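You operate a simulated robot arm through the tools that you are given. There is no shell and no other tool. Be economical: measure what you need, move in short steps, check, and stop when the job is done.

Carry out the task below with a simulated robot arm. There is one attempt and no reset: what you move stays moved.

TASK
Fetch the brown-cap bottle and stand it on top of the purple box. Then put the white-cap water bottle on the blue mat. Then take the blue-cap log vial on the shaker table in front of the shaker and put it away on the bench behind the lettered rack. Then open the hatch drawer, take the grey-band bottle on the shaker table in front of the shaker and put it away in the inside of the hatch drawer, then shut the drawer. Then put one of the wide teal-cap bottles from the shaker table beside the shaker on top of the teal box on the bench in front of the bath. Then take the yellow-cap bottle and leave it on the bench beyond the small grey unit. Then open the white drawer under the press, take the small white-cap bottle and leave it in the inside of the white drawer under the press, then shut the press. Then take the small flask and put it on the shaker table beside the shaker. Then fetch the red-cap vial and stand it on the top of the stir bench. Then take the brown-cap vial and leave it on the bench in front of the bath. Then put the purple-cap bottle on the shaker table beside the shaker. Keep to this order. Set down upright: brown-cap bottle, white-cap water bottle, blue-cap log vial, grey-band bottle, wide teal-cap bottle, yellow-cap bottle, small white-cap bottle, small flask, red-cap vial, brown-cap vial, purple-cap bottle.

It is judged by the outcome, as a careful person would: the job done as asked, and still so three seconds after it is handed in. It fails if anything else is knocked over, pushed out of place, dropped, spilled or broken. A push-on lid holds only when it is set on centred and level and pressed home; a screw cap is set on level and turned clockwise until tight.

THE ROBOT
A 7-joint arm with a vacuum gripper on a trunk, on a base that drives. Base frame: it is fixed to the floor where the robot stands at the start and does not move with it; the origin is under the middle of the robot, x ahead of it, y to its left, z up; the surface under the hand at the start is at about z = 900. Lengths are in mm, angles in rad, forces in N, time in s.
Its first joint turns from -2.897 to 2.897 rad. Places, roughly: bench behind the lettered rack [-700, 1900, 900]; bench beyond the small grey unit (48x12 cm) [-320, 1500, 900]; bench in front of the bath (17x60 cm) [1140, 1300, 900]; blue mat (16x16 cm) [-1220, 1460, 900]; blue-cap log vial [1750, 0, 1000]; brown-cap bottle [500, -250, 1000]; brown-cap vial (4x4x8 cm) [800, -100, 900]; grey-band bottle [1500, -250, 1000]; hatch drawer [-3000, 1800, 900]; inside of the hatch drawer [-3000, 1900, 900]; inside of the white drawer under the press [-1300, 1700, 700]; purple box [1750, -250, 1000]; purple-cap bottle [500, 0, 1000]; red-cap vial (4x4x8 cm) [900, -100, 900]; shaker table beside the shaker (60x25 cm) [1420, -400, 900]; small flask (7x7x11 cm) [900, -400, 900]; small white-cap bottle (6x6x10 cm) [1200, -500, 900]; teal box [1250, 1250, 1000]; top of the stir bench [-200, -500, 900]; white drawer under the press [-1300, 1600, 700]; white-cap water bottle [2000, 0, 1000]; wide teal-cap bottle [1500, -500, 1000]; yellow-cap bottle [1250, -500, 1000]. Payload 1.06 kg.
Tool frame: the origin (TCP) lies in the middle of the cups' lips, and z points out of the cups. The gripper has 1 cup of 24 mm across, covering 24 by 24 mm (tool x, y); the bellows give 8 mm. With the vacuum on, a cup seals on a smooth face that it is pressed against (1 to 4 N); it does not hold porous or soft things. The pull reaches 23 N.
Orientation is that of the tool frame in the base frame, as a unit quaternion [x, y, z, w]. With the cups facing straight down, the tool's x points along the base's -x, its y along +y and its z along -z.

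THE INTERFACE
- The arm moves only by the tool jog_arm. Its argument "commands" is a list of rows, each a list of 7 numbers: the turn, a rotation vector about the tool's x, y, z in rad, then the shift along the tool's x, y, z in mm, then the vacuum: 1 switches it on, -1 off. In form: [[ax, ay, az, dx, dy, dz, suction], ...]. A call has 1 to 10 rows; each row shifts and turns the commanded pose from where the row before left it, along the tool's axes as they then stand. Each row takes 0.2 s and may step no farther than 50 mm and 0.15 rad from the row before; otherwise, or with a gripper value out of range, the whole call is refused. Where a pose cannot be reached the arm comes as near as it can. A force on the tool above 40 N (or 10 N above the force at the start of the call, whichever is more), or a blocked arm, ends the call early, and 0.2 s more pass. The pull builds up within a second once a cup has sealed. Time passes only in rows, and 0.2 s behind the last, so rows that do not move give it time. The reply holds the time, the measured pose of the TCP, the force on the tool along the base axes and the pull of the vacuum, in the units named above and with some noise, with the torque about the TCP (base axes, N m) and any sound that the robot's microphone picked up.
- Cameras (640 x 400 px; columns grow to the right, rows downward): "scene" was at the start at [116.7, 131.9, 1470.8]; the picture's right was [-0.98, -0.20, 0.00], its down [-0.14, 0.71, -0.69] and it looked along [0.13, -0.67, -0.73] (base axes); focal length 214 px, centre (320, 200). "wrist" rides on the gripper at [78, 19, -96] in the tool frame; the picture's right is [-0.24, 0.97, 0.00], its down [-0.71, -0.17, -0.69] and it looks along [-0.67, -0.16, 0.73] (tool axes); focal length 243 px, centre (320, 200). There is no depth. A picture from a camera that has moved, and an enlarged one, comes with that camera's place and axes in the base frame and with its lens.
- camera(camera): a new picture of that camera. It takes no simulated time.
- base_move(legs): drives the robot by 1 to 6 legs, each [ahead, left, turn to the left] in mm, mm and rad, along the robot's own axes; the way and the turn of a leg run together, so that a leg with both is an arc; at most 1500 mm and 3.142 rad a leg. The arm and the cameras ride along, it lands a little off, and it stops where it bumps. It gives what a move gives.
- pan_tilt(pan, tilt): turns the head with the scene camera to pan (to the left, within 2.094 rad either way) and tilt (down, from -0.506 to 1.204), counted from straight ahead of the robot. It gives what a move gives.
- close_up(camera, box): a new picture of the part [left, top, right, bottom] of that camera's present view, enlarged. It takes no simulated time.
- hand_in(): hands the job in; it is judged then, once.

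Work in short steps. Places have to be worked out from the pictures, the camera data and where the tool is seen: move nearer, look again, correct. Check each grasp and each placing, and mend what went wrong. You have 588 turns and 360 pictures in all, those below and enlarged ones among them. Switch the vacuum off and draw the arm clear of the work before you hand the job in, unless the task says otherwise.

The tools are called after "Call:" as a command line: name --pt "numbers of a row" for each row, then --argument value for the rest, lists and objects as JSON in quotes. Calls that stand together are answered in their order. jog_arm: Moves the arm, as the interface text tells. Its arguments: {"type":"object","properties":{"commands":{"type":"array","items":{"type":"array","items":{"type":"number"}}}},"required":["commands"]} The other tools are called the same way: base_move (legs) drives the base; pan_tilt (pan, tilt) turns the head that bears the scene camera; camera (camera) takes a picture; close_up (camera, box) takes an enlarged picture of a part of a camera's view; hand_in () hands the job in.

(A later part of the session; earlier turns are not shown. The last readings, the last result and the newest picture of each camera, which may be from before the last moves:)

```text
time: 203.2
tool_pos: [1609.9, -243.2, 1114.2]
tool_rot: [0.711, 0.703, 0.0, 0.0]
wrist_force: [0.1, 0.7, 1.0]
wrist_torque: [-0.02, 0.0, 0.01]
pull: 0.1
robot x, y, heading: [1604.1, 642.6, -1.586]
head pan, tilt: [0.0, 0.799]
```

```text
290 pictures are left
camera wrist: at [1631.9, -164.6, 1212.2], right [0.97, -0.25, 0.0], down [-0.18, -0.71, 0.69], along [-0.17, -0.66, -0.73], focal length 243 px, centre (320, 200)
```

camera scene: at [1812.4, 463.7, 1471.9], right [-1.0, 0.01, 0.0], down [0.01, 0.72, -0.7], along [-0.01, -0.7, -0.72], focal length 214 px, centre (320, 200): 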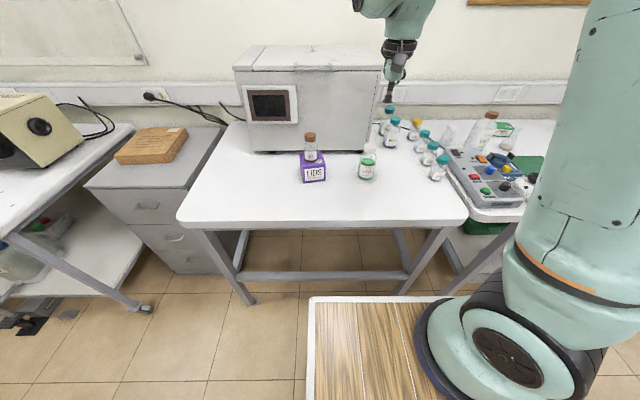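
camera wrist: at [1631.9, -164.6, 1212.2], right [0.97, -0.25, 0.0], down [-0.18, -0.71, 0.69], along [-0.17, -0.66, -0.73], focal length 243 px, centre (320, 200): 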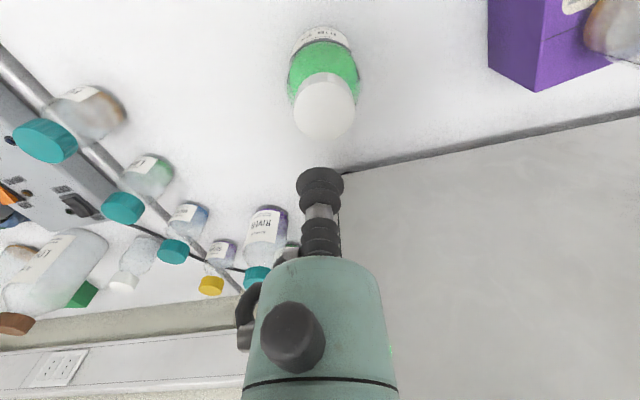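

Cap aligned within 5 mm, top ≈ 1019. I correct, descend and creep.

Call:
jog_arm --pt "0 0 0 0 5 40 -1" --pt "0 0 0 0 0 38 1" --pt "0 0 0 0 0 5 1" --pt "0 0 0 0 0 4 1"

```text
time: 204.2
tool_pos: [1613.6, -239.1, 1030.4]
tool_rot: [0.71, 0.704, 0.0, 0.0]
wrist_force: [-1.0, 3.4, 21.2]
wrist_torque: [-0.01, -0.05, 0.0]
pull: 22.7
robot x, y, heading: [1600.4, 644.4, -1.578]
head pan, tilt: [0.0, 0.799]
```

Sealed (contact ≈ 1031). I lift.

Call:
jog_arm --pt "0 0 0 0 0 -5 1" --pt "0 0 0 0 0 -25 1" --pt "0 0 0 0 0 -50 1" --pt "0 0 0 0 0 -50 1" --pt "0 0 0 0 0 -50 1" --pt "0 0 0 0 0 -50 1" --pt "0 0 0 0 0 -40 1"

Call:
camera --camera "wrist"

```text
time: 205.8
tool_pos: [1615.5, -242.6, 1299.6]
tool_rot: [0.711, 0.703, 0.0, 0.0]
wrist_force: [0.3, -0.5, -4.6]
wrist_torque: [0.03, -0.05, -0.01]
pull: 22.6
robot x, y, heading: [1599.9, 646.1, -1.581]
head pan, tilt: [0.0, 0.799]
```

```text
289 pictures are left
camera wrist: at [1637.1, -165.6, 1395.8], right [0.97, -0.25, 0.0], down [-0.18, -0.71, 0.68], along [-0.17, -0.66, -0.73], focal length 243 px, centre (320, 200)
```

wrist: 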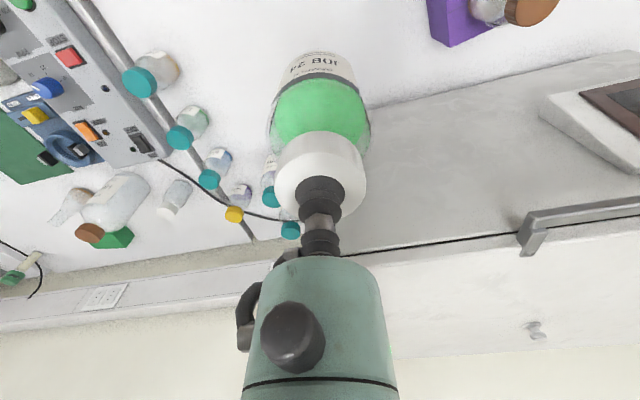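

Held. I retract it toward the robot and drive back to the hatch.

Call:
jog_arm --pt "0 0 0 45 0 0 1" --pt "0 0 0 45 0 0 1" --pt "0 0 0 45 0 0 1" --pt "0 0 0 15 0 0 1"

Call:
base_move --legs '[[0, 0, -1.56], [1450, -40, 0], [1450, -40, 0], [880, -30, 0], [0, 0, -1.571]]'

```text
time: 206.8
tool_pos: [1616.3, -93.5, 1296.7]
tool_rot: [0.711, 0.703, 0.0, 0.0]
wrist_force: [-0.2, 0.5, -3.6]
wrist_torque: [-0.03, -0.03, 0.02]
pull: 22.7
robot x, y, heading: [1603.6, 642.6, -1.586]
head pan, tilt: [0.0, 0.799]
```

```text
time: 232.6
tool_pos: [-2222.6, 1361.1, 1297.9]
tool_rot: [0.725, -0.689, 0.0, 0.0]
wrist_force: [-0.2, 0.5, -4.9]
wrist_torque: [0.01, 0.0, 0.01]
pull: 23.2
robot x, y, heading: [-2164.0, 624.9, 1.619]
head pan, tilt: [0.0, 0.799]
```

Landed a bit off (y 625, heading 1.619); I correct heading and position, then strafe to the hatch.

Call:
base_move --legs '[[0, 0, -0.046], [140, 0, 0], [0, 680, 0]]'

Call:
pan_tilt --pan 0.0 --tilt 0.6

Call:
camera --camera "scene"

Call:
camera --camera "wrist"

```text
time: 237.7
tool_pos: [-2868.8, 1500.7, 1297.3]
tool_rot: [0.709, -0.706, 0.0, 0.0]
wrist_force: [1.1, -0.4, -4.0]
wrist_torque: [-0.01, 0.02, 0.03]
pull: 22.4
robot x, y, heading: [-2844.1, 759.5, 1.575]
head pan, tilt: [0.0, 0.799]
```

```text
time: 238.4
tool_pos: [-2869.6, 1501.4, 1297.3]
tool_rot: [0.709, -0.706, 0.0, 0.001]
wrist_force: [-0.5, 0.6, -4.0]
wrist_torque: [-0.01, 0.0, 0.02]
pull: 23.0
robot x, y, heading: [-2846.0, 761.0, 1.575]
head pan, tilt: [0.0, 0.6]
```

```text
288 pictures are left
camera scene: at [-3055.1, 949.8, 1488.6], right [1.0, 0.0, 0.0], down [0.0, -0.57, -0.82], along [0.0, 0.82, -0.57], focal length 214 px, centre (320, 200)
```

scene: 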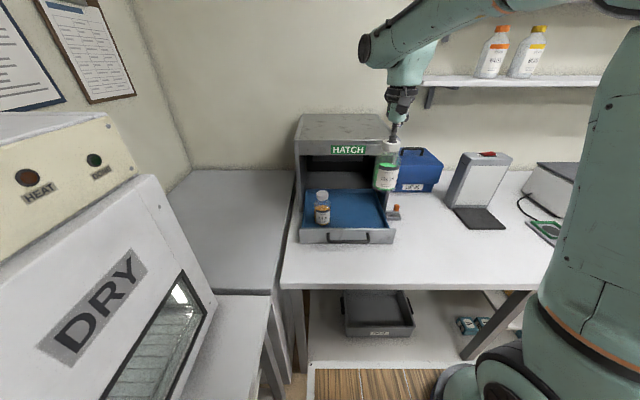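

```text
287 pictures are left
camera wrist: at [-2886.4, 1422.5, 1394.6], right [-0.97, 0.23, 0.0], down [0.17, 0.71, 0.68], along [0.16, 0.67, -0.73], focal length 243 px, centre (320, 200)
```

wrist: 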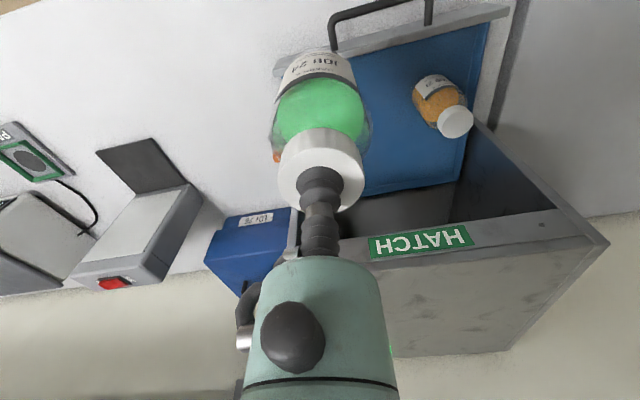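

I zoom to locate the tray exactly.

Call:
close_up --camera "scene" --box '[280, 160, 420, 260]'

```text
4.00 times, centred on (350, 210) of scene
camera zoom: at [-3055.1, 949.8, 1488.6], right [1.0, 0.0, 0.0], down [0.0, -0.57, -0.82], along [0.0, 0.82, -0.57], focal length 858 px, centre (200, 160)
```

zoom: 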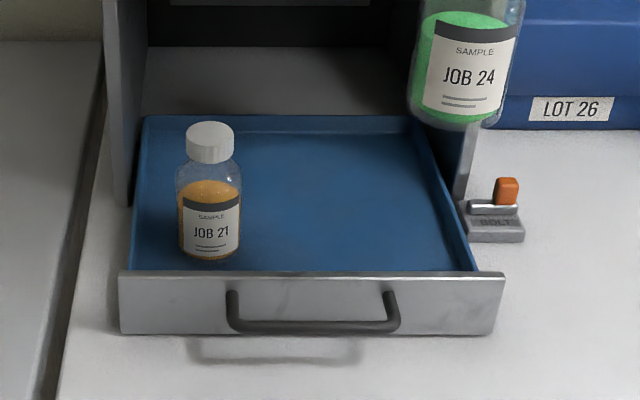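

Tray front wall y=1520, JOB 21 at (-3045,1614). I move to (-2890,1602) and lower to z≈1070.

Call:
jog_arm --pt "0 0 0 -35 7 0 1" --pt "0 0 0 -35 7 0 1" --pt "0 0 0 -31 6 0 1" --pt "0 0 0 0 0 45 1" --pt "0 0 0 0 0 45 1" --pt "0 0 0 0 0 45 1" --pt "0 0 0 0 0 45 1" --pt "0 0 0 0 0 40 1"

Call:
close_up --camera "scene" --box '[280, 140, 420, 260]'

Call:
camera --camera "wrist"

```text
time: 240.2
tool_pos: [-2890.6, 1598.6, 1079.1]
tool_rot: [0.709, -0.705, 0.0, 0.0]
wrist_force: [-0.1, -0.1, -4.3]
wrist_torque: [-0.01, -0.01, 0.03]
pull: 22.8
robot x, y, heading: [-2845.5, 760.7, 1.574]
head pan, tilt: [0.0, 0.6]
```

```text
3.33 times, centred on (350, 200) of scene
camera zoom: at [-3055.0, 949.4, 1488.8], right [1.0, 0.0, 0.0], down [0.0, -0.56, -0.83], along [0.0, 0.83, -0.56], focal length 715 px, centre (220, 200)
```

zoom: 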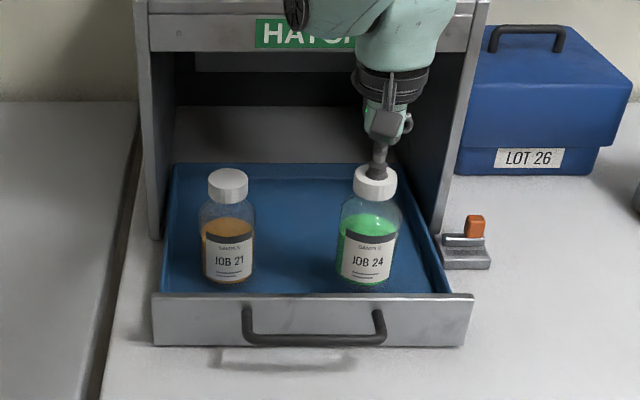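

```text
284 pictures are left
camera wrist: at [-2907.4, 1520.9, 1175.3], right [-0.97, 0.23, 0.0], down [0.17, 0.71, 0.69], along [0.16, 0.67, -0.73], focal length 243 px, centre (320, 200)
```

wrist: 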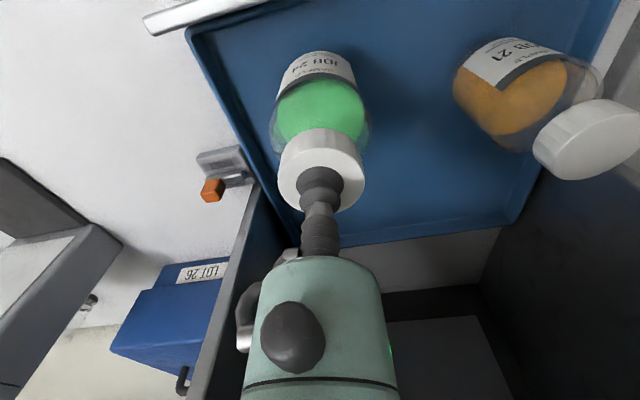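

The bottle is over clear tray floor. I creep down.

Call:
jog_arm --pt "0 0 0 0 0 18 1" --pt "0 0 0 0 0 5 1" --pt "0 0 0 0 0 4 1"

```text
time: 241.0
tool_pos: [-2889.4, 1600.9, 1051.0]
tool_rot: [0.709, -0.705, 0.0, -0.001]
wrist_force: [-0.4, -1.5, 8.6]
wrist_torque: [0.01, 0.0, 0.03]
pull: 23.4
robot x, y, heading: [-2849.3, 764.3, 1.577]
head pan, tilt: [0.0, 0.6]
```

Contact at 1051. I release and rise.

Call:
jog_arm --pt "0 0 0 0 0 -1 1" --pt "0 0 0 0 0 0 -1" --pt "0 0 0 0 0 0 -1" --pt "0 0 0 0 0 0 -1" --pt "0 0 0 0 0 -3 -1" --pt "0 0 0 0 0 -10 -1" --pt "0 0 0 0 0 -40 -1" --pt "0 0 0 0 0 -50 -1" --pt "0 0 0 20 0 -40 -1" --pt "0 0 0 40 0 -20 -1"

Call:
close_up --camera "scene" --box '[280, 140, 420, 260]'

```text
time: 243.2
tool_pos: [-2891.3, 1542.8, 1214.3]
tool_rot: [0.709, -0.705, 0.001, 0.001]
wrist_force: [0.2, 0.4, 0.0]
wrist_torque: [-0.02, -0.02, 0.02]
pull: 0.1
robot x, y, heading: [-2846.3, 758.7, 1.574]
head pan, tilt: [0.0, 0.6]
```

```text
3.33 times, centred on (350, 200) of scene
camera zoom: at [-3055.2, 950.5, 1488.6], right [1.0, 0.0, 0.0], down [0.0, -0.57, -0.82], along [0.0, 0.82, -0.57], focal length 715 px, centre (220, 200)
```

zoom: 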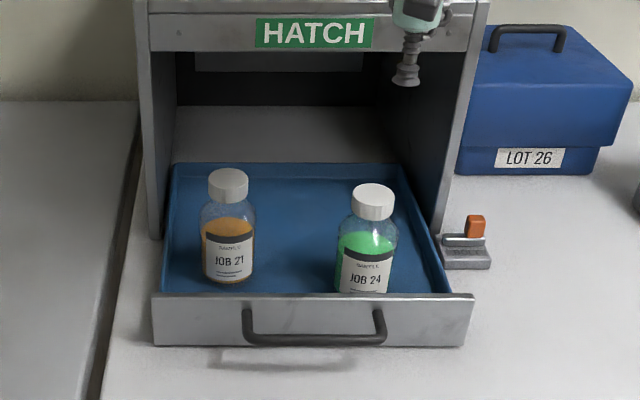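

Both bottles stand. Now to shut the drawer: position the tilted tool in front of the face, right of the handle, low.

Call:
jog_arm --pt "0 0 0 38 -19 0 -1" --pt "0 0 0 38 -19 0 -1" --pt "0 0 0 38 -19 0 -1" --pt "0 -0.13 0 0 0 0 -1" --pt "0 -0.13 0 0 0 0 -1" --pt "0 -0.13 0 0 0 0 -1" --pt "0 -0.13 0 0 0 0 -1"

Call:
jog_arm --pt "0 0 0 20 0 34.7 -1" --pt "0 0 0 20 0 34.7 -1" --pt "0 0 0 20 0 34.7 -1" --pt "0 0 0 20 0 34.7 -1" --pt "0 0 0 20 0 34.7 -1" --pt "0 0 0 20 0 34.7 -1"

Call:
close_up --camera "scene" --box '[280, 140, 440, 280]'

Call:
camera --camera "wrist"

```text
time: 244.8
tool_pos: [-2831.5, 1427.5, 1214.3]
tool_rot: [0.685, -0.681, -0.182, -0.181]
wrist_force: [0.0, -0.2, 0.5]
wrist_torque: [0.0, 0.01, 0.01]
pull: 0.0
robot x, y, heading: [-2844.4, 763.3, 1.572]
head pan, tilt: [0.0, 0.6]
```

```text
time: 246.4
tool_pos: [-2944.4, 1414.3, 975.0]
tool_rot: [0.769, -0.586, -0.203, -0.156]
wrist_force: [0.1, 0.8, -1.0]
wrist_torque: [0.0, 0.03, 0.01]
pull: 0.1
out of reach, approached as far as the arm can: row 2, 3, 5, 6
robot x, y, heading: [-2845.8, 757.3, 1.573]
head pan, tilt: [0.0, 0.6]
stopped in row 6: the arm was blocked; the commanded pose is now the measured one
```

```text
2.86 times, centred on (360, 210) of scene
camera zoom: at [-3054.8, 950.4, 1488.6], right [1.0, 0.0, 0.0], down [0.0, -0.57, -0.82], along [0.0, 0.82, -0.57], focal length 613 px, centre (206, 171)
```

zoom: 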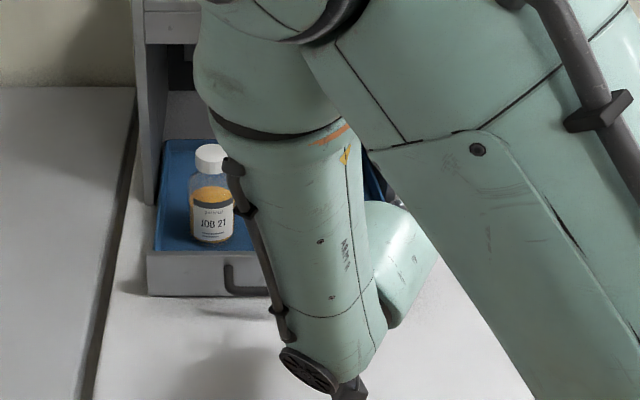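

```text
281 pictures are left
camera wrist: at [-2931.2, 1297.2, 1021.2], right [-0.99, -0.06, 0.11], down [0.09, 0.31, 0.95], along [-0.09, 0.95, -0.3], focal length 243 px, centre (320, 200)
```

wrist: 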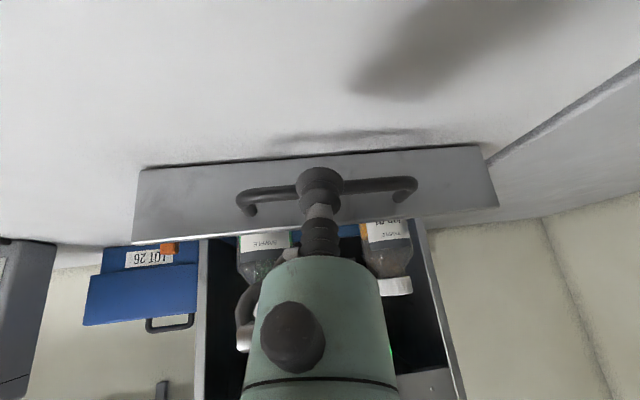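

Too close for the tilted pose: the arm ran out of reach and yawed. Nothing seems touched. I raise back up before repositioning the base farther away.

Call:
jog_arm --pt "0 0 0 -20 0 -34.7 -1" --pt "0 0 0 -20 0 -34.7 -1" --pt "0 0 0 -20 0 -34.7 -1" --pt "0 0 0 -20 0 -34.7 -1" --pt "0 0 0 -20 0 -34.7 -1"

Call:
camera --camera "scene"

```text
time: 247.6
tool_pos: [-2946.3, 1415.2, 1176.4]
tool_rot: [0.767, -0.588, -0.201, -0.157]
wrist_force: [-3.6, -1.1, 0.6]
wrist_torque: [0.09, -0.28, -0.18]
pull: 0.1
robot x, y, heading: [-2846.6, 761.9, 1.577]
head pan, tilt: [0.0, 0.6]
```

```text
280 pictures are left
camera scene: at [-3057.1, 948.8, 1488.5], right [1.0, 0.0, 0.0], down [0.0, -0.56, -0.83], along [0.0, 0.83, -0.56], focal length 214 px, centre (320, 200)
```

scene: 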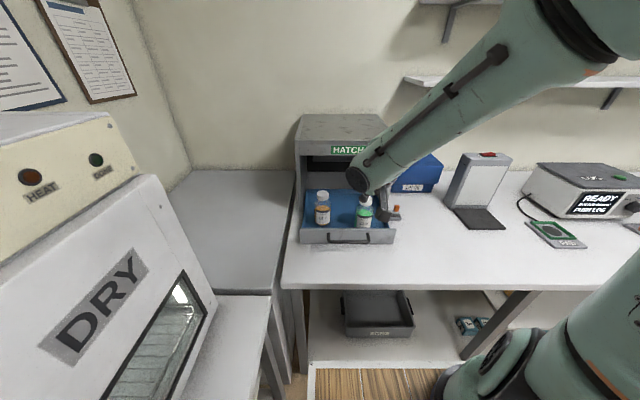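

I check the wrist view; a slight torque shows.

Call:
jog_arm --pt "0 0 0 0 0 0 -1" --pt "0 0 0 0 0 0 -1"

Call:
camera --camera "wrist"

```text
time: 248.2
tool_pos: [-2946.1, 1414.4, 1174.6]
tool_rot: [0.769, -0.585, -0.204, -0.156]
wrist_force: [1.3, 0.0, 0.0]
wrist_torque: [-0.03, -0.03, 0.0]
pull: 0.1
robot x, y, heading: [-2844.1, 761.1, 1.576]
head pan, tilt: [0.0, 0.6]
```

```text
279 pictures are left
camera wrist: at [-2932.4, 1298.2, 1220.3], right [-0.99, -0.06, 0.11], down [0.09, 0.31, 0.95], along [-0.09, 0.95, -0.3], focal length 243 px, centre (320, 200)
```

wrist: 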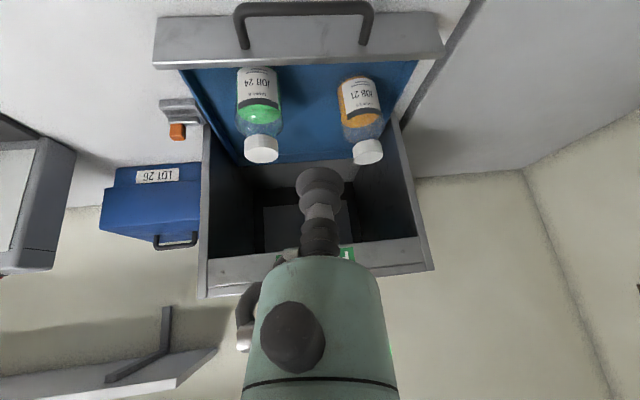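

Clear. I correct the yaw, and back the base up 65 mm so the whole push stays in reach.

Call:
jog_arm --pt "0.062 0 0.108 0 0 0 -1" --pt "0.062 0 0.108 0 0 0 -1"

Call:
base_move --legs '[[-65, 0, 0]]'

```text
time: 248.8
tool_pos: [-2944.8, 1414.6, 1175.5]
tool_rot: [0.689, -0.678, -0.182, -0.18]
wrist_force: [-0.2, 0.6, 0.3]
wrist_torque: [-0.02, 0.01, 0.03]
pull: 0.0
robot x, y, heading: [-2847.9, 762.7, 1.571]
head pan, tilt: [0.0, 0.6]
```

```text
time: 249.8
tool_pos: [-2945.4, 1351.3, 1175.1]
tool_rot: [0.69, -0.677, -0.182, -0.18]
wrist_force: [0.3, -1.4, -0.1]
wrist_torque: [0.01, -0.01, -0.01]
pull: 0.2
robot x, y, heading: [-2844.8, 698.0, 1.576]
head pan, tilt: [0.0, 0.6]
```

Now to (x -2835, y 1475) still high, then down in front of the face.

Call:
jog_arm --pt "0 0 0 -27 -27.5 15.4 -1" --pt "0 0 0 -27 -27.5 15.4 -1" --pt "0 0 0 -27 -27.5 15.4 -1" --pt "0 0 0 -27 -27.5 15.4 -1"

Call:
jog_arm --pt "0 0 0 20 0 34.7 -1" --pt "0 0 0 20 0 34.7 -1" --pt "0 0 0 20 0 34.7 -1" --pt "0 0 0 20 0 34.7 -1"

Call:
camera --camera "wrist"

```text
time: 250.8
tool_pos: [-2839.4, 1477.9, 1175.3]
tool_rot: [0.69, -0.677, -0.182, -0.18]
wrist_force: [0.3, -0.9, 0.8]
wrist_torque: [-0.01, 0.0, 0.0]
pull: 0.0
robot x, y, heading: [-2843.7, 699.0, 1.569]
head pan, tilt: [0.0, 0.6]
```

```text
time: 251.8
tool_pos: [-2835.3, 1476.8, 1013.7]
tool_rot: [0.69, -0.677, -0.183, -0.18]
wrist_force: [0.4, -0.2, -0.6]
wrist_torque: [-0.03, -0.02, 0.05]
pull: 0.0
robot x, y, heading: [-2844.9, 695.8, 1.574]
head pan, tilt: [0.0, 0.6]
```

```text
278 pictures are left
camera wrist: at [-2851.1, 1361.9, 1059.7], right [-0.98, 0.19, 0.11], down [0.16, 0.28, 0.95], along [0.15, 0.94, -0.3], focal length 243 px, centre (320, 200)
```

wrist: 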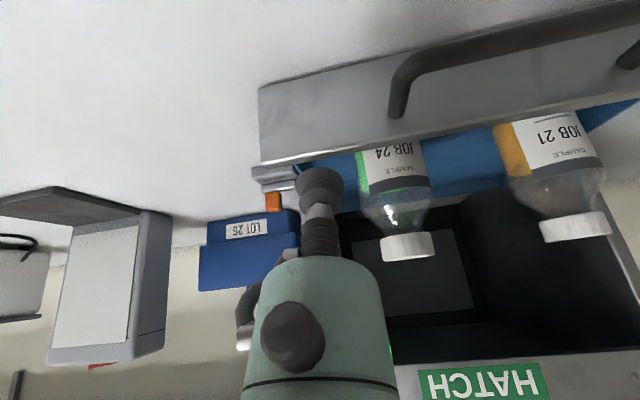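

Good spot on the face between handle and end. I descend the rest and begin a slow push.

Call:
jog_arm --pt "0 0 0 18.6 0 32.5 -1" --pt "0 0 0 18.6 0 32.5 -1" --pt "0 0 0 -6.9 0 4 -1" --pt "0 0 0 -6.9 0 4 -1" --pt "0 0 0 -6.9 0 4 -1" --pt "0 0 0 -6.9 0 4 -1" --pt "0 0 0 -6.9 0 4 -1" --pt "0 0 0 -6.9 0 4 -1" --pt "0 0 0 -6.9 0 4 -1" --pt "0 0 0 -6.9 0 4 -1"

Call:
camera --camera "wrist"

```text
time: 254.0
tool_pos: [-2838.0, 1540.2, 941.2]
tool_rot: [0.69, -0.677, -0.182, -0.18]
wrist_force: [-0.2, -1.6, 0.5]
wrist_torque: [0.01, 0.02, -0.01]
pull: 0.1
robot x, y, heading: [-2844.5, 698.9, 1.575]
head pan, tilt: [0.0, 0.6]
```

```text
277 pictures are left
camera wrist: at [-2853.4, 1424.3, 985.6], right [-0.98, 0.19, 0.11], down [0.16, 0.28, 0.95], along [0.14, 0.94, -0.3], focal length 243 px, centre (320, 200)
```

wrist: 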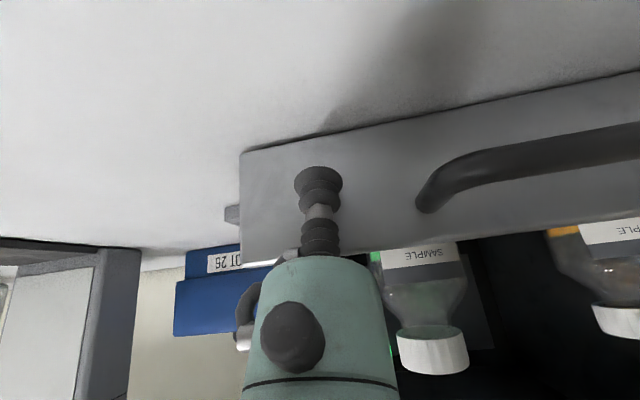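

Pushing works smoothly. I continue.

Call:
jog_arm --pt "0 0 0 -6.9 0 4 -1" --pt "0 0 0 -6.9 0 4 -1" --pt "0 0 0 -6.9 0 4 -1" --pt "0 0 0 -6.9 0 4 -1" --pt "0 0 0 -6.9 0 4 -1" --pt "0 0 0 -6.9 0 4 -1" --pt "0 0 0 -6.9 0 4 -1" --pt "0 0 0 -6.9 0 4 -1" --pt "0 0 0 -6.9 0 4 -1" --pt "0 0 0 -6.9 0 4 -1"

Call:
jog_arm --pt "0 0 0 -6.9 0 4 -1" --pt "0 0 0 -6.9 0 4 -1" --pt "0 0 0 -6.9 0 4 -1" --pt "0 0 0 -6.9 0 4 -1" --pt "0 0 0 -5 0 3 -1" --pt "0 0 0 -5 0 3 -1"

Call:
camera --camera "wrist"

Call:
close_up --camera "scene" --box '[270, 140, 430, 260]'

```text
time: 256.2
tool_pos: [-2840.4, 1621.0, 940.5]
tool_rot: [0.689, -0.678, -0.182, -0.181]
wrist_force: [0.1, -1.8, -1.0]
wrist_torque: [-0.02, 0.01, 0.0]
pull: 0.1
robot x, y, heading: [-2846.7, 700.1, 1.577]
head pan, tilt: [0.0, 0.6]
```

```text
time: 257.6
tool_pos: [-2839.2, 1664.3, 937.6]
tool_rot: [0.69, -0.677, -0.182, -0.181]
wrist_force: [0.5, -1.0, 0.1]
wrist_torque: [0.04, 0.02, 0.01]
pull: 0.0
robot x, y, heading: [-2844.8, 697.9, 1.575]
head pan, tilt: [0.0, 0.6]
```

```text
276 pictures are left
camera wrist: at [-2855.1, 1548.0, 984.0], right [-0.98, 0.19, 0.11], down [0.16, 0.28, 0.95], along [0.15, 0.94, -0.3], focal length 243 px, centre (320, 200)
```

wrist: 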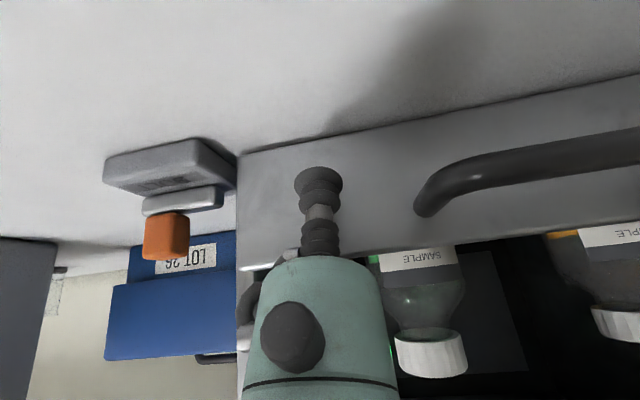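

```text
3.33 times, centred on (350, 200) of scene
camera zoom: at [-3054.4, 886.8, 1488.7], right [1.0, 0.0, 0.0], down [0.0, -0.56, -0.83], along [0.0, 0.83, -0.56], focal length 715 px, centre (220, 200)
```

zoom: 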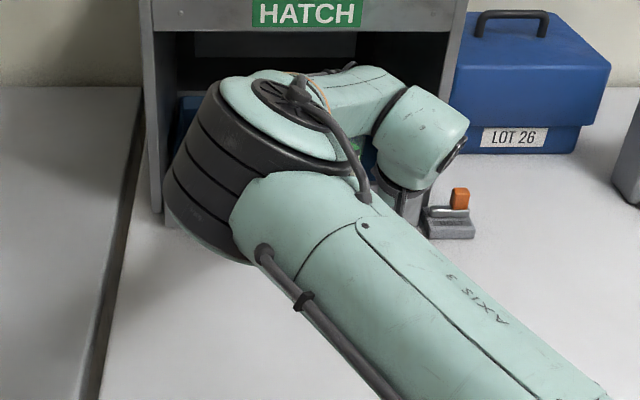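

The arm's elbow hangs low on the left; I check the full view before the last 30 mm.

Call:
pan_tilt --pan -0.2 --tilt 0.9

Call:
camera --camera "scene"

```text
time: 258.4
tool_pos: [-2839.7, 1664.5, 938.9]
tool_rot: [0.69, -0.677, -0.182, -0.18]
wrist_force: [0.4, -1.0, -0.6]
wrist_torque: [0.01, -0.01, -0.01]
pull: 0.0
robot x, y, heading: [-2847.2, 699.5, 1.567]
head pan, tilt: [-0.201, 0.901]
```

```text
274 pictures are left
camera scene: at [-3039.4, 872.6, 1464.0], right [0.98, -0.2, 0.0], down [-0.15, -0.77, -0.62], along [0.12, 0.61, -0.78], focal length 214 px, centre (320, 200)
```

scene: 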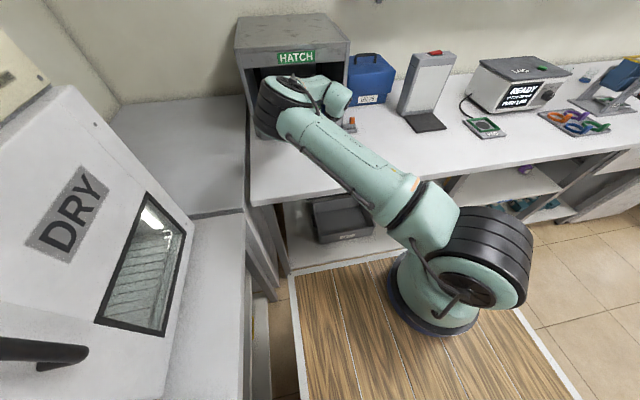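

The elbow swung out low in an odd configuration. I withdraw the tip, raise and straighten the tool to recover a normal elbow before finishing the push.

Call:
jog_arm --pt "0 0 0 17 0 -10 -1" --pt "0 0 0 17 0 -10 -1" --pt "0 0 0 17 0 -10 -1" --pt "0 0 0 0 0 -45 -1" --pt "0 0 0 0 0 -45 -1" --pt "0 0 0 0 0 -45 -1" --pt "0 0 0 0 0 -45 -1" --pt "0 0 0 0 0 -45 -1"

Call:
jog_arm --pt "0 0.13 0 0 0 0 -1" --pt "0 0.13 0 0 0 0 -1" --pt "0 0.13 0 0 0 0 -1" --pt "0 0.13 0 0 0 0 -1" --pt "0 0 0 0 0 -40 -1" --pt "0 0 0 0 0 -40 -1" --pt "0 0 0 0 0 -40 -1"

Call:
camera --camera "scene"

```text
time: 260.2
tool_pos: [-2837.2, 1491.2, 1136.7]
tool_rot: [0.69, -0.677, -0.182, -0.181]
wrist_force: [0.1, -0.3, 0.2]
wrist_torque: [0.01, -0.01, 0.01]
pull: 0.0
robot x, y, heading: [-2847.3, 703.1, 1.579]
head pan, tilt: [-0.201, 0.901]
```

```text
time: 261.8
tool_pos: [-2836.1, 1493.6, 1256.3]
tool_rot: [0.713, -0.701, 0.002, -0.001]
wrist_force: [-0.6, -0.4, 0.7]
wrist_torque: [-0.01, -0.03, 0.04]
pull: 0.1
robot x, y, heading: [-2843.0, 697.9, 1.577]
head pan, tilt: [-0.201, 0.901]
```

```text
273 pictures are left
camera scene: at [-3039.5, 872.8, 1463.9], right [0.98, -0.2, 0.0], down [-0.15, -0.77, -0.62], along [0.12, 0.61, -0.78], focal length 214 px, centre (320, 200)
```

scene: 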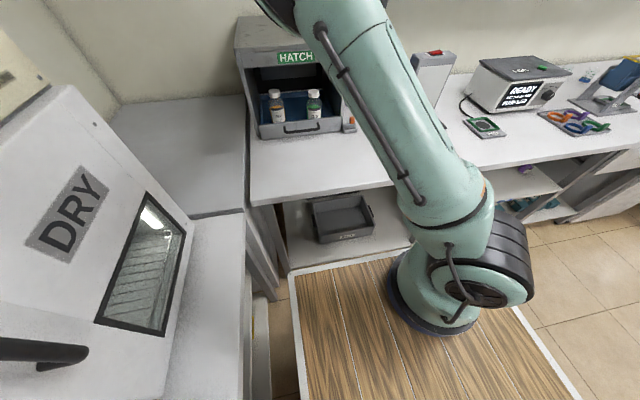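

Drawer is nearly shut (~30 mm left), bottles upright. I drive forward 70 mm and use a smaller tilt for the last push.

Call:
base_move --legs '[[70, 0, 0]]'

Call:
jog_arm --pt "0 -0.15 0 0 0 0 -1" --pt "0 -0.15 0 0 0 0 -1" --pt "0 0 0 13 0 43 -1" --pt "0 0 0 13 0 43 -1" --pt "0 0 0 13 0 43 -1" --pt "0 0 0 13 0 43 -1"

Call:
camera --camera "scene"

```text
time: 262.8
tool_pos: [-2838.0, 1564.0, 1254.9]
tool_rot: [0.713, -0.701, 0.0, 0.0]
wrist_force: [0.1, -0.2, -1.2]
wrist_torque: [0.02, 0.0, 0.01]
pull: 0.0
robot x, y, heading: [-2842.6, 768.0, 1.577]
head pan, tilt: [-0.201, 0.901]
```

```text
time: 264.2
tool_pos: [-2836.3, 1564.9, 1075.6]
tool_rot: [0.705, -0.693, -0.105, -0.105]
wrist_force: [0.2, -0.2, 0.4]
wrist_torque: [0.01, -0.02, -0.01]
pull: 0.0
robot x, y, heading: [-2842.5, 767.7, 1.575]
head pan, tilt: [-0.201, 0.901]
```

```text
272 pictures are left
camera scene: at [-3039.5, 941.9, 1464.0], right [0.98, -0.2, 0.0], down [-0.15, -0.77, -0.62], along [0.12, 0.61, -0.78], focal length 214 px, centre (320, 200)
```

scene: 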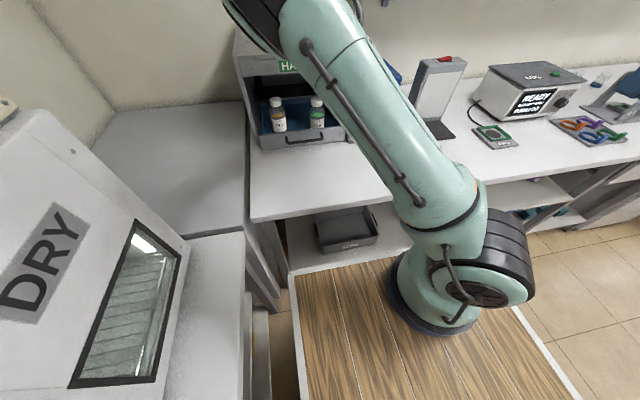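

Elbow is high now. I descend to just before the face.

Call:
jog_arm --pt "0 0 0 -4.1 0 37.4 -1" --pt "0 0 0 -4.1 0 37.4 -1" --pt "0 0 0 -4.1 0 37.4 -1" --pt "0 0 0 -4.1 0 37.4 -1"

Call:
camera --camera "scene"

Call:
camera --camera "wrist"

```text
time: 265.2
tool_pos: [-2835.1, 1624.4, 937.2]
tool_rot: [0.705, -0.693, -0.105, -0.105]
wrist_force: [0.5, -0.2, 0.5]
wrist_torque: [0.05, -0.01, -0.01]
pull: 0.0
robot x, y, heading: [-2843.0, 768.5, 1.573]
head pan, tilt: [-0.201, 0.901]
```

```text
271 pictures are left
camera scene: at [-3039.6, 941.9, 1464.0], right [0.98, -0.2, 0.0], down [-0.15, -0.77, -0.62], along [0.12, 0.61, -0.78], focal length 214 px, centre (320, 200)
```

scene: 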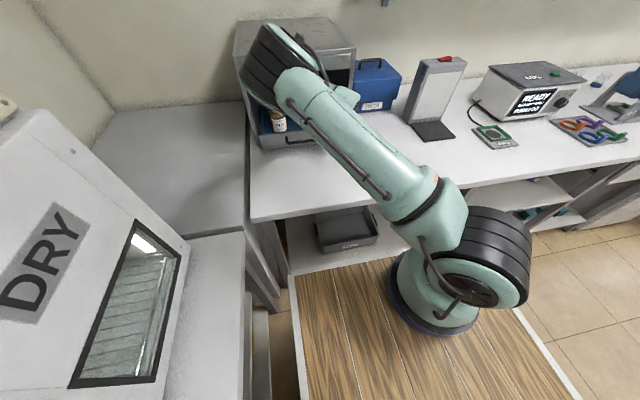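

```text
270 pictures are left
camera wrist: at [-2851.4, 1520.8, 1007.2], right [-0.98, 0.21, 0.07], down [0.16, 0.48, 0.86], along [0.15, 0.85, -0.5], focal length 243 px, centre (320, 200)
```

wrist: 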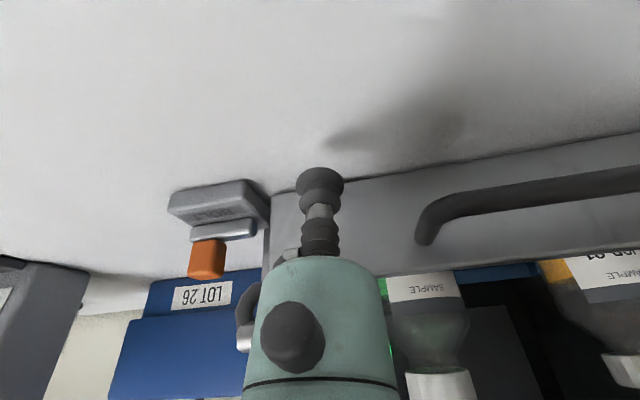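

By apparent size the elbow is around y≈1460, well clear. I push on gently.

Call:
jog_arm --pt "0 0 0 -7.6 0 2.4 -1" --pt "0 0 0 -7.6 0 2.4 -1" --pt "0 0 0 -7.6 0 2.4 -1" --pt "0 0 0 -7.6 0 2.4 -1" --pt "0 0 0 -5.7 0 1.8 -1" --pt "0 0 0 -5.7 0 1.8 -1"

Call:
camera --camera "wrist"

```text
time: 266.6
tool_pos: [-2836.9, 1667.9, 937.1]
tool_rot: [0.705, -0.693, -0.105, -0.105]
wrist_force: [0.3, -1.9, 0.1]
wrist_torque: [-0.01, 0.02, 0.0]
pull: 0.1
robot x, y, heading: [-2844.9, 768.5, 1.574]
head pan, tilt: [-0.201, 0.901]
```

```text
269 pictures are left
camera wrist: at [-2853.7, 1564.5, 1006.5], right [-0.98, 0.21, 0.07], down [0.16, 0.48, 0.86], along [0.15, 0.85, -0.5], focal length 243 px, centre (320, 200)
```

wrist: 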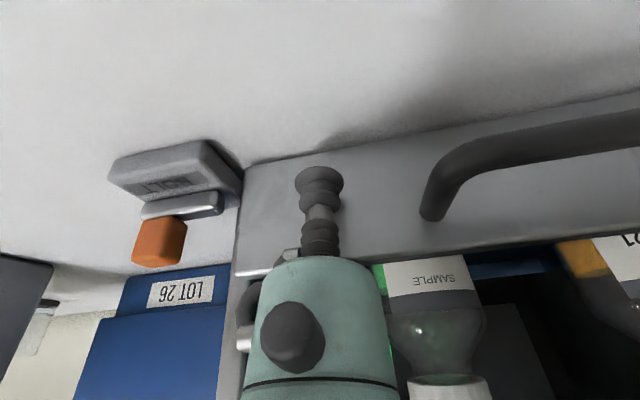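

Still moving freely (force ~2 N). Continue in small steps until it meets the stop.

Call:
jog_arm --pt "0 0 0 -4.8 0 1.5 -1" --pt "0 0 0 -4.8 0 1.5 -1" --pt "0 0 0 -4.8 0 1.5 -1" --pt "0 0 0 -4.8 0 1.5 -1"

Call:
camera --camera "scene"

```text
time: 267.6
tool_pos: [-2837.3, 1685.9, 935.2]
tool_rot: [0.705, -0.694, -0.104, -0.103]
wrist_force: [0.1, -23.3, -3.6]
wrist_torque: [0.12, 0.01, 0.03]
pull: 0.2
robot x, y, heading: [-2843.9, 767.4, 1.572]
head pan, tilt: [-0.201, 0.901]
```

```text
268 pictures are left
camera scene: at [-3039.5, 941.4, 1464.0], right [0.98, -0.2, 0.0], down [-0.15, -0.77, -0.62], along [0.12, 0.61, -0.78], focal length 214 px, centre (320, 200)
```

scene: 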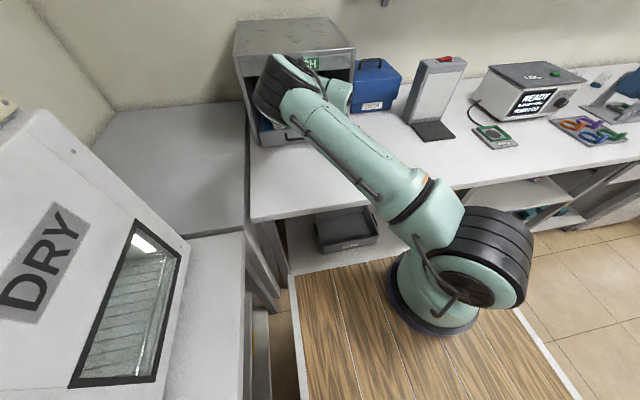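

It hit the stop (23 N), so the drawer is shut. I withdraw, rise, straighten and verify.

Call:
jog_arm --pt "0 0 0 20 0 -6 -1" --pt "0 0 0 29 0 -9 -1" --pt "0 0 0 0 0 -45 -1" --pt "0 0 0 0 0 -45 -1" --pt "0 0 0 0 0 -45 -1" --pt "0 0 0 0 0 -45 -1" --pt "0 0.15 0 0 0 0 -1" --pt "0 0.15 0 0 0 0 -1" --pt "0 0 0 0 0 -45 -1" --pt "0 0 0 0 0 -45 -1"

Call:
pan_tilt --pan 0.0 --tilt 0.6

Call:
camera --camera "scene"

Call:
close_up --camera "scene" --box '[280, 140, 420, 260]'

```text
time: 269.8
tool_pos: [-2838.4, 1585.4, 1198.9]
tool_rot: [0.713, -0.701, 0.003, 0.0]
wrist_force: [-0.3, -0.1, -0.5]
wrist_torque: [0.0, -0.01, -0.06]
pull: 0.0
robot x, y, heading: [-2847.6, 770.0, 1.572]
head pan, tilt: [-0.201, 0.901]
```

```text
time: 270.6
tool_pos: [-2837.5, 1585.0, 1199.7]
tool_rot: [0.713, -0.701, 0.002, -0.001]
wrist_force: [-1.2, -0.3, 0.1]
wrist_torque: [0.02, 0.01, -0.03]
pull: 0.1
robot x, y, heading: [-2844.3, 765.6, 1.577]
head pan, tilt: [0.0, 0.6]
```

```text
267 pictures are left
camera scene: at [-3054.6, 956.7, 1488.6], right [1.0, 0.0, 0.0], down [0.0, -0.57, -0.82], along [0.0, 0.82, -0.57], focal length 214 px, centre (320, 200)
```

scene: 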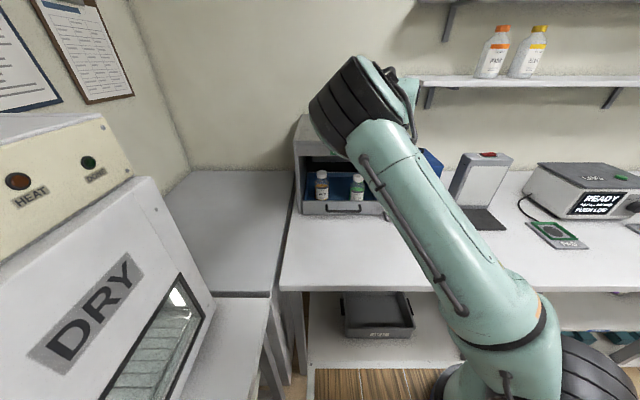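

```text
3.33 times, centred on (350, 200) of scene
camera zoom: at [-3054.6, 956.7, 1488.6], right [1.0, 0.0, 0.0], down [0.0, -0.57, -0.82], along [0.0, 0.82, -0.57], focal length 715 px, centre (220, 200)
```

zoom: 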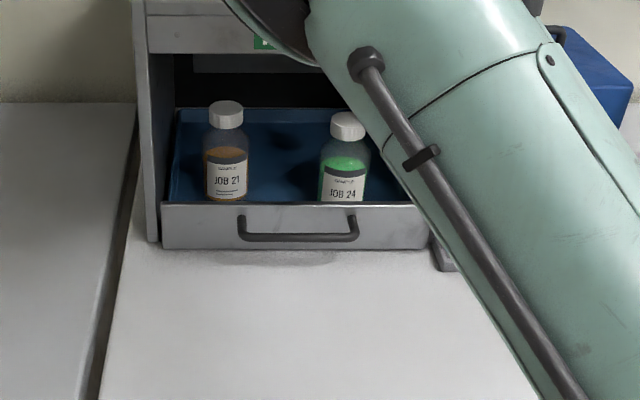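

To confirm it is fully shut, I compare with the original view by setting the same head tilt.

Call:
jog_arm --pt "0 0 0 0 -45 -20 -1" --pt "0 0 0 0 -45 -20 -1" --pt "0 0 0 0 -45 -20 -1" --pt "0 0 0 0 -45 0 -1"

Call:
pan_tilt --pan 0.0 --tilt 0.5

Call:
close_up --camera "scene" --box '[285, 165, 415, 255]'

```text
time: 271.6
tool_pos: [-2658.7, 1587.3, 1260.7]
tool_rot: [0.714, -0.7, 0.002, -0.001]
wrist_force: [-0.8, -0.6, 0.1]
wrist_torque: [0.01, -0.03, 0.0]
pull: 0.0
robot x, y, heading: [-2843.1, 768.0, 1.575]
head pan, tilt: [0.0, 0.6]
```

```text
time: 272.3
tool_pos: [-2657.1, 1587.8, 1258.8]
tool_rot: [0.713, -0.701, 0.001, 0.0]
wrist_force: [0.0, 0.1, 0.1]
wrist_torque: [0.01, -0.02, -0.03]
pull: 0.1
robot x, y, heading: [-2844.6, 769.4, 1.572]
head pan, tilt: [0.0, 0.499]
```

```text
4.44 times, centred on (350, 210) of scene
camera zoom: at [-3054.6, 959.3, 1497.8], right [1.0, 0.0, 0.0], down [0.0, -0.48, -0.88], along [0.0, 0.88, -0.48], focal length 953 px, centre (187, 156)
```

zoom: 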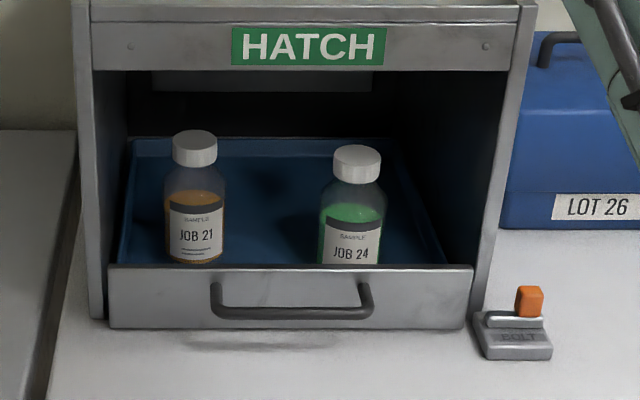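

The drawer view matches the original shut state. Next the wide teal-cap bottle: drive back to x≈1400 at the shaker table.

Call:
base_move --legs '[[0, -650, 0], [0, 0, -1.575], [1450, -20, 0], [1450, -20, 0], [700, -20, 0], [0, 0, -1.571]]'

Call:
pan_tilt --pan 0.0 --tilt 0.8

Call:
camera --camera "scene"

Call:
camera --camera "wrist"

```text
time: 299.9
tool_pos: [1493.7, -21.7, 1259.6]
tool_rot: [0.572, 0.82, 0.001, -0.001]
wrist_force: [0.1, -0.4, -0.2]
wrist_torque: [-0.01, 0.0, 0.05]
pull: 0.1
robot x, y, heading: [1401.0, 812.7, -1.233]
head pan, tilt: [0.0, 0.499]
stopped in leg 6: the robot was blocked; the commanded pose is now the measured one
```

```text
time: 300.7
tool_pos: [1492.7, -21.1, 1258.9]
tool_rot: [0.573, 0.82, -0.001, -0.001]
wrist_force: [-1.0, -0.5, 0.2]
wrist_torque: [0.0, -0.03, -0.01]
pull: 0.0
robot x, y, heading: [1403.3, 812.7, -1.238]
head pan, tilt: [0.0, 0.799]
```

```text
264 pictures are left
camera scene: at [1661.1, 713.4, 1471.9], right [-0.94, -0.33, 0.0], down [-0.24, 0.68, -0.7], along [0.23, -0.66, -0.72], focal length 214 px, centre (320, 200)
```

scene: 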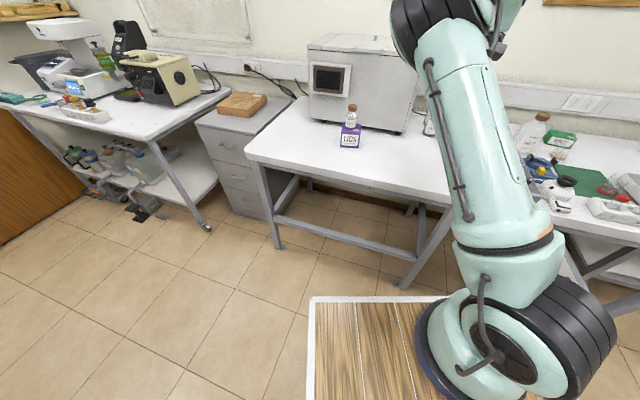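

```text
263 pictures are left
camera wrist: at [1485.3, 58.5, 1355.8], right [0.99, 0.11, 0.0], down [0.08, -0.72, 0.68], along [0.08, -0.68, -0.73], focal length 243 px, centre (320, 200)
```

wrist: 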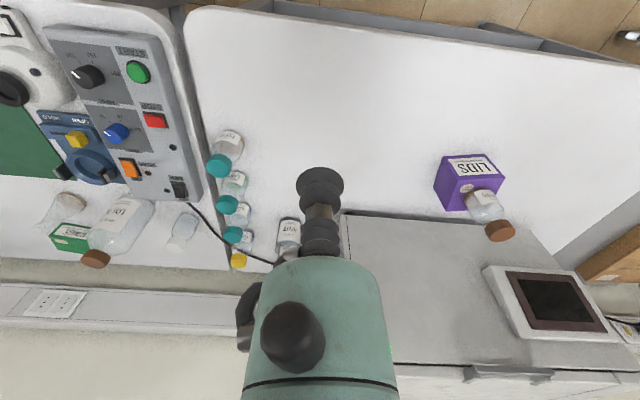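

The turn bumped (robot had drifted to y≈813, rear touched the opposite bench). I move forward away from it, finish the turn, and check behind.

Call:
base_move --legs '[[180, 0, 0], [0, 0, -0.335]]'

Call:
pan_tilt --pan 2.09 --tilt 0.5

Call:
camera --camera "scene"

Call:
pan_tilt --pan 0.0 --tilt 0.8

Call:
camera --camera "scene"

```text
time: 303.3
tool_pos: [1268.9, -174.0, 1258.5]
tool_rot: [0.703, 0.712, 0.0, -0.001]
wrist_force: [0.4, -0.1, -0.3]
wrist_torque: [0.01, -0.02, -0.02]
pull: 0.1
robot x, y, heading: [1459.9, 643.5, -1.574]
head pan, tilt: [0.0, 0.799]
```

```text
time: 305.3
tool_pos: [1268.1, -173.9, 1258.8]
tool_rot: [0.702, 0.712, 0.0, -0.002]
wrist_force: [0.0, 0.5, -0.2]
wrist_torque: [0.02, 0.02, -0.03]
pull: 0.1
robot x, y, heading: [1460.0, 639.9, -1.573]
head pan, tilt: [2.089, 0.499]
```

```text
262 pictures are left
camera scene: at [1751.2, 588.8, 1497.8], right [0.49, -0.87, 0.0], down [-0.42, -0.24, -0.88], along [0.76, 0.43, -0.48], focal length 214 px, centre (320, 200)
```

scene: 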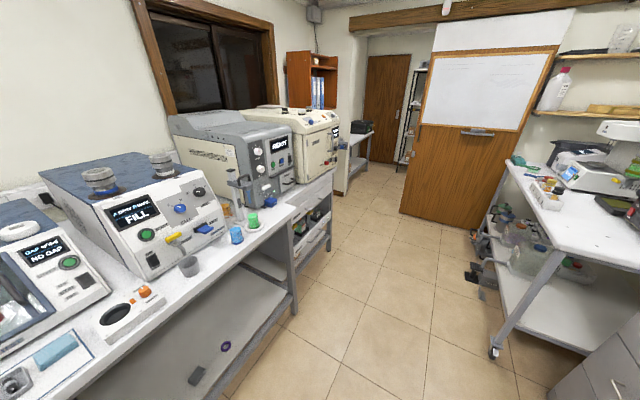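

```text
time: 307.2
tool_pos: [1267.3, -173.7, 1260.8]
tool_rot: [0.702, 0.712, 0.0, -0.002]
wrist_force: [0.1, 0.5, 0.6]
wrist_torque: [0.02, 0.0, 0.0]
pull: 0.0
robot x, y, heading: [1463.8, 647.1, -1.578]
head pan, tilt: [0.0, 0.799]
```

```text
261 pictures are left
camera scene: at [1671.7, 463.4, 1471.8], right [-1.0, 0.0, 0.0], down [0.0, 0.72, -0.7], along [0.0, -0.7, -0.72], focal length 214 px, centre (320, 200)
```

scene: 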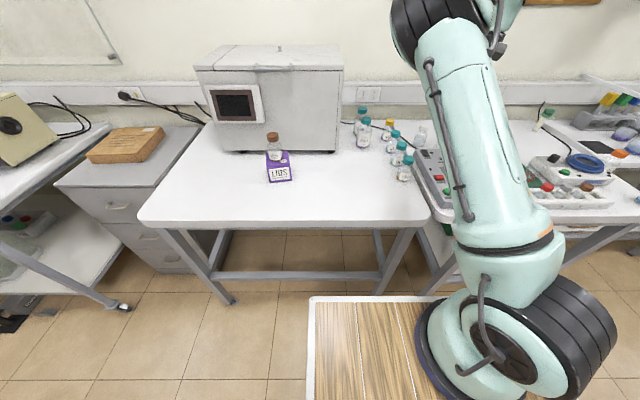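

I zoom on the teal-cap bottles.

Call:
close_up --camera "scene" --box '[340, 95, 440, 190]'

Call:
camera --camera "wrist"

```text
4.21 times, centred on (390, 142) of scene
camera zoom: at [1671.7, 463.4, 1471.8], right [-1.0, 0.0, 0.0], down [0.0, 0.72, -0.7], along [0.0, -0.7, -0.72], focal length 903 px, centre (25, 442)
```

zoom: 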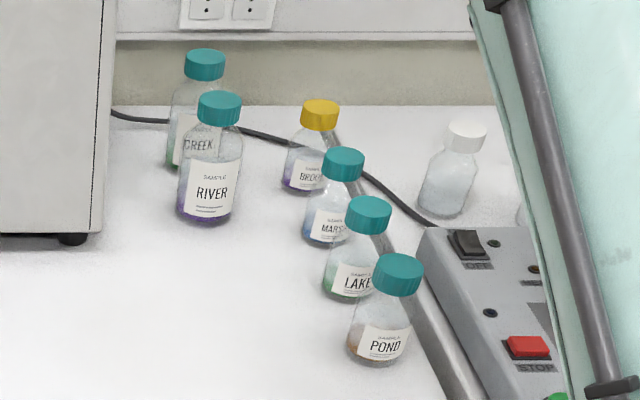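

```text
259 pictures are left
camera wrist: at [1288.1, -95.4, 1355.8], right [0.97, -0.22, 0.0], down [-0.16, -0.71, 0.68], along [-0.16, -0.67, -0.73], focal length 243 px, centre (320, 200)
```

wrist: 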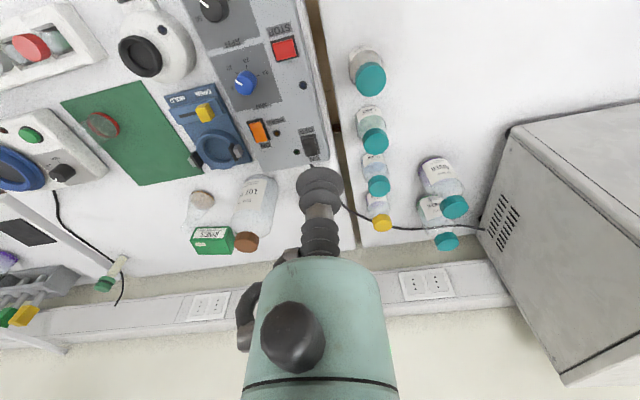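

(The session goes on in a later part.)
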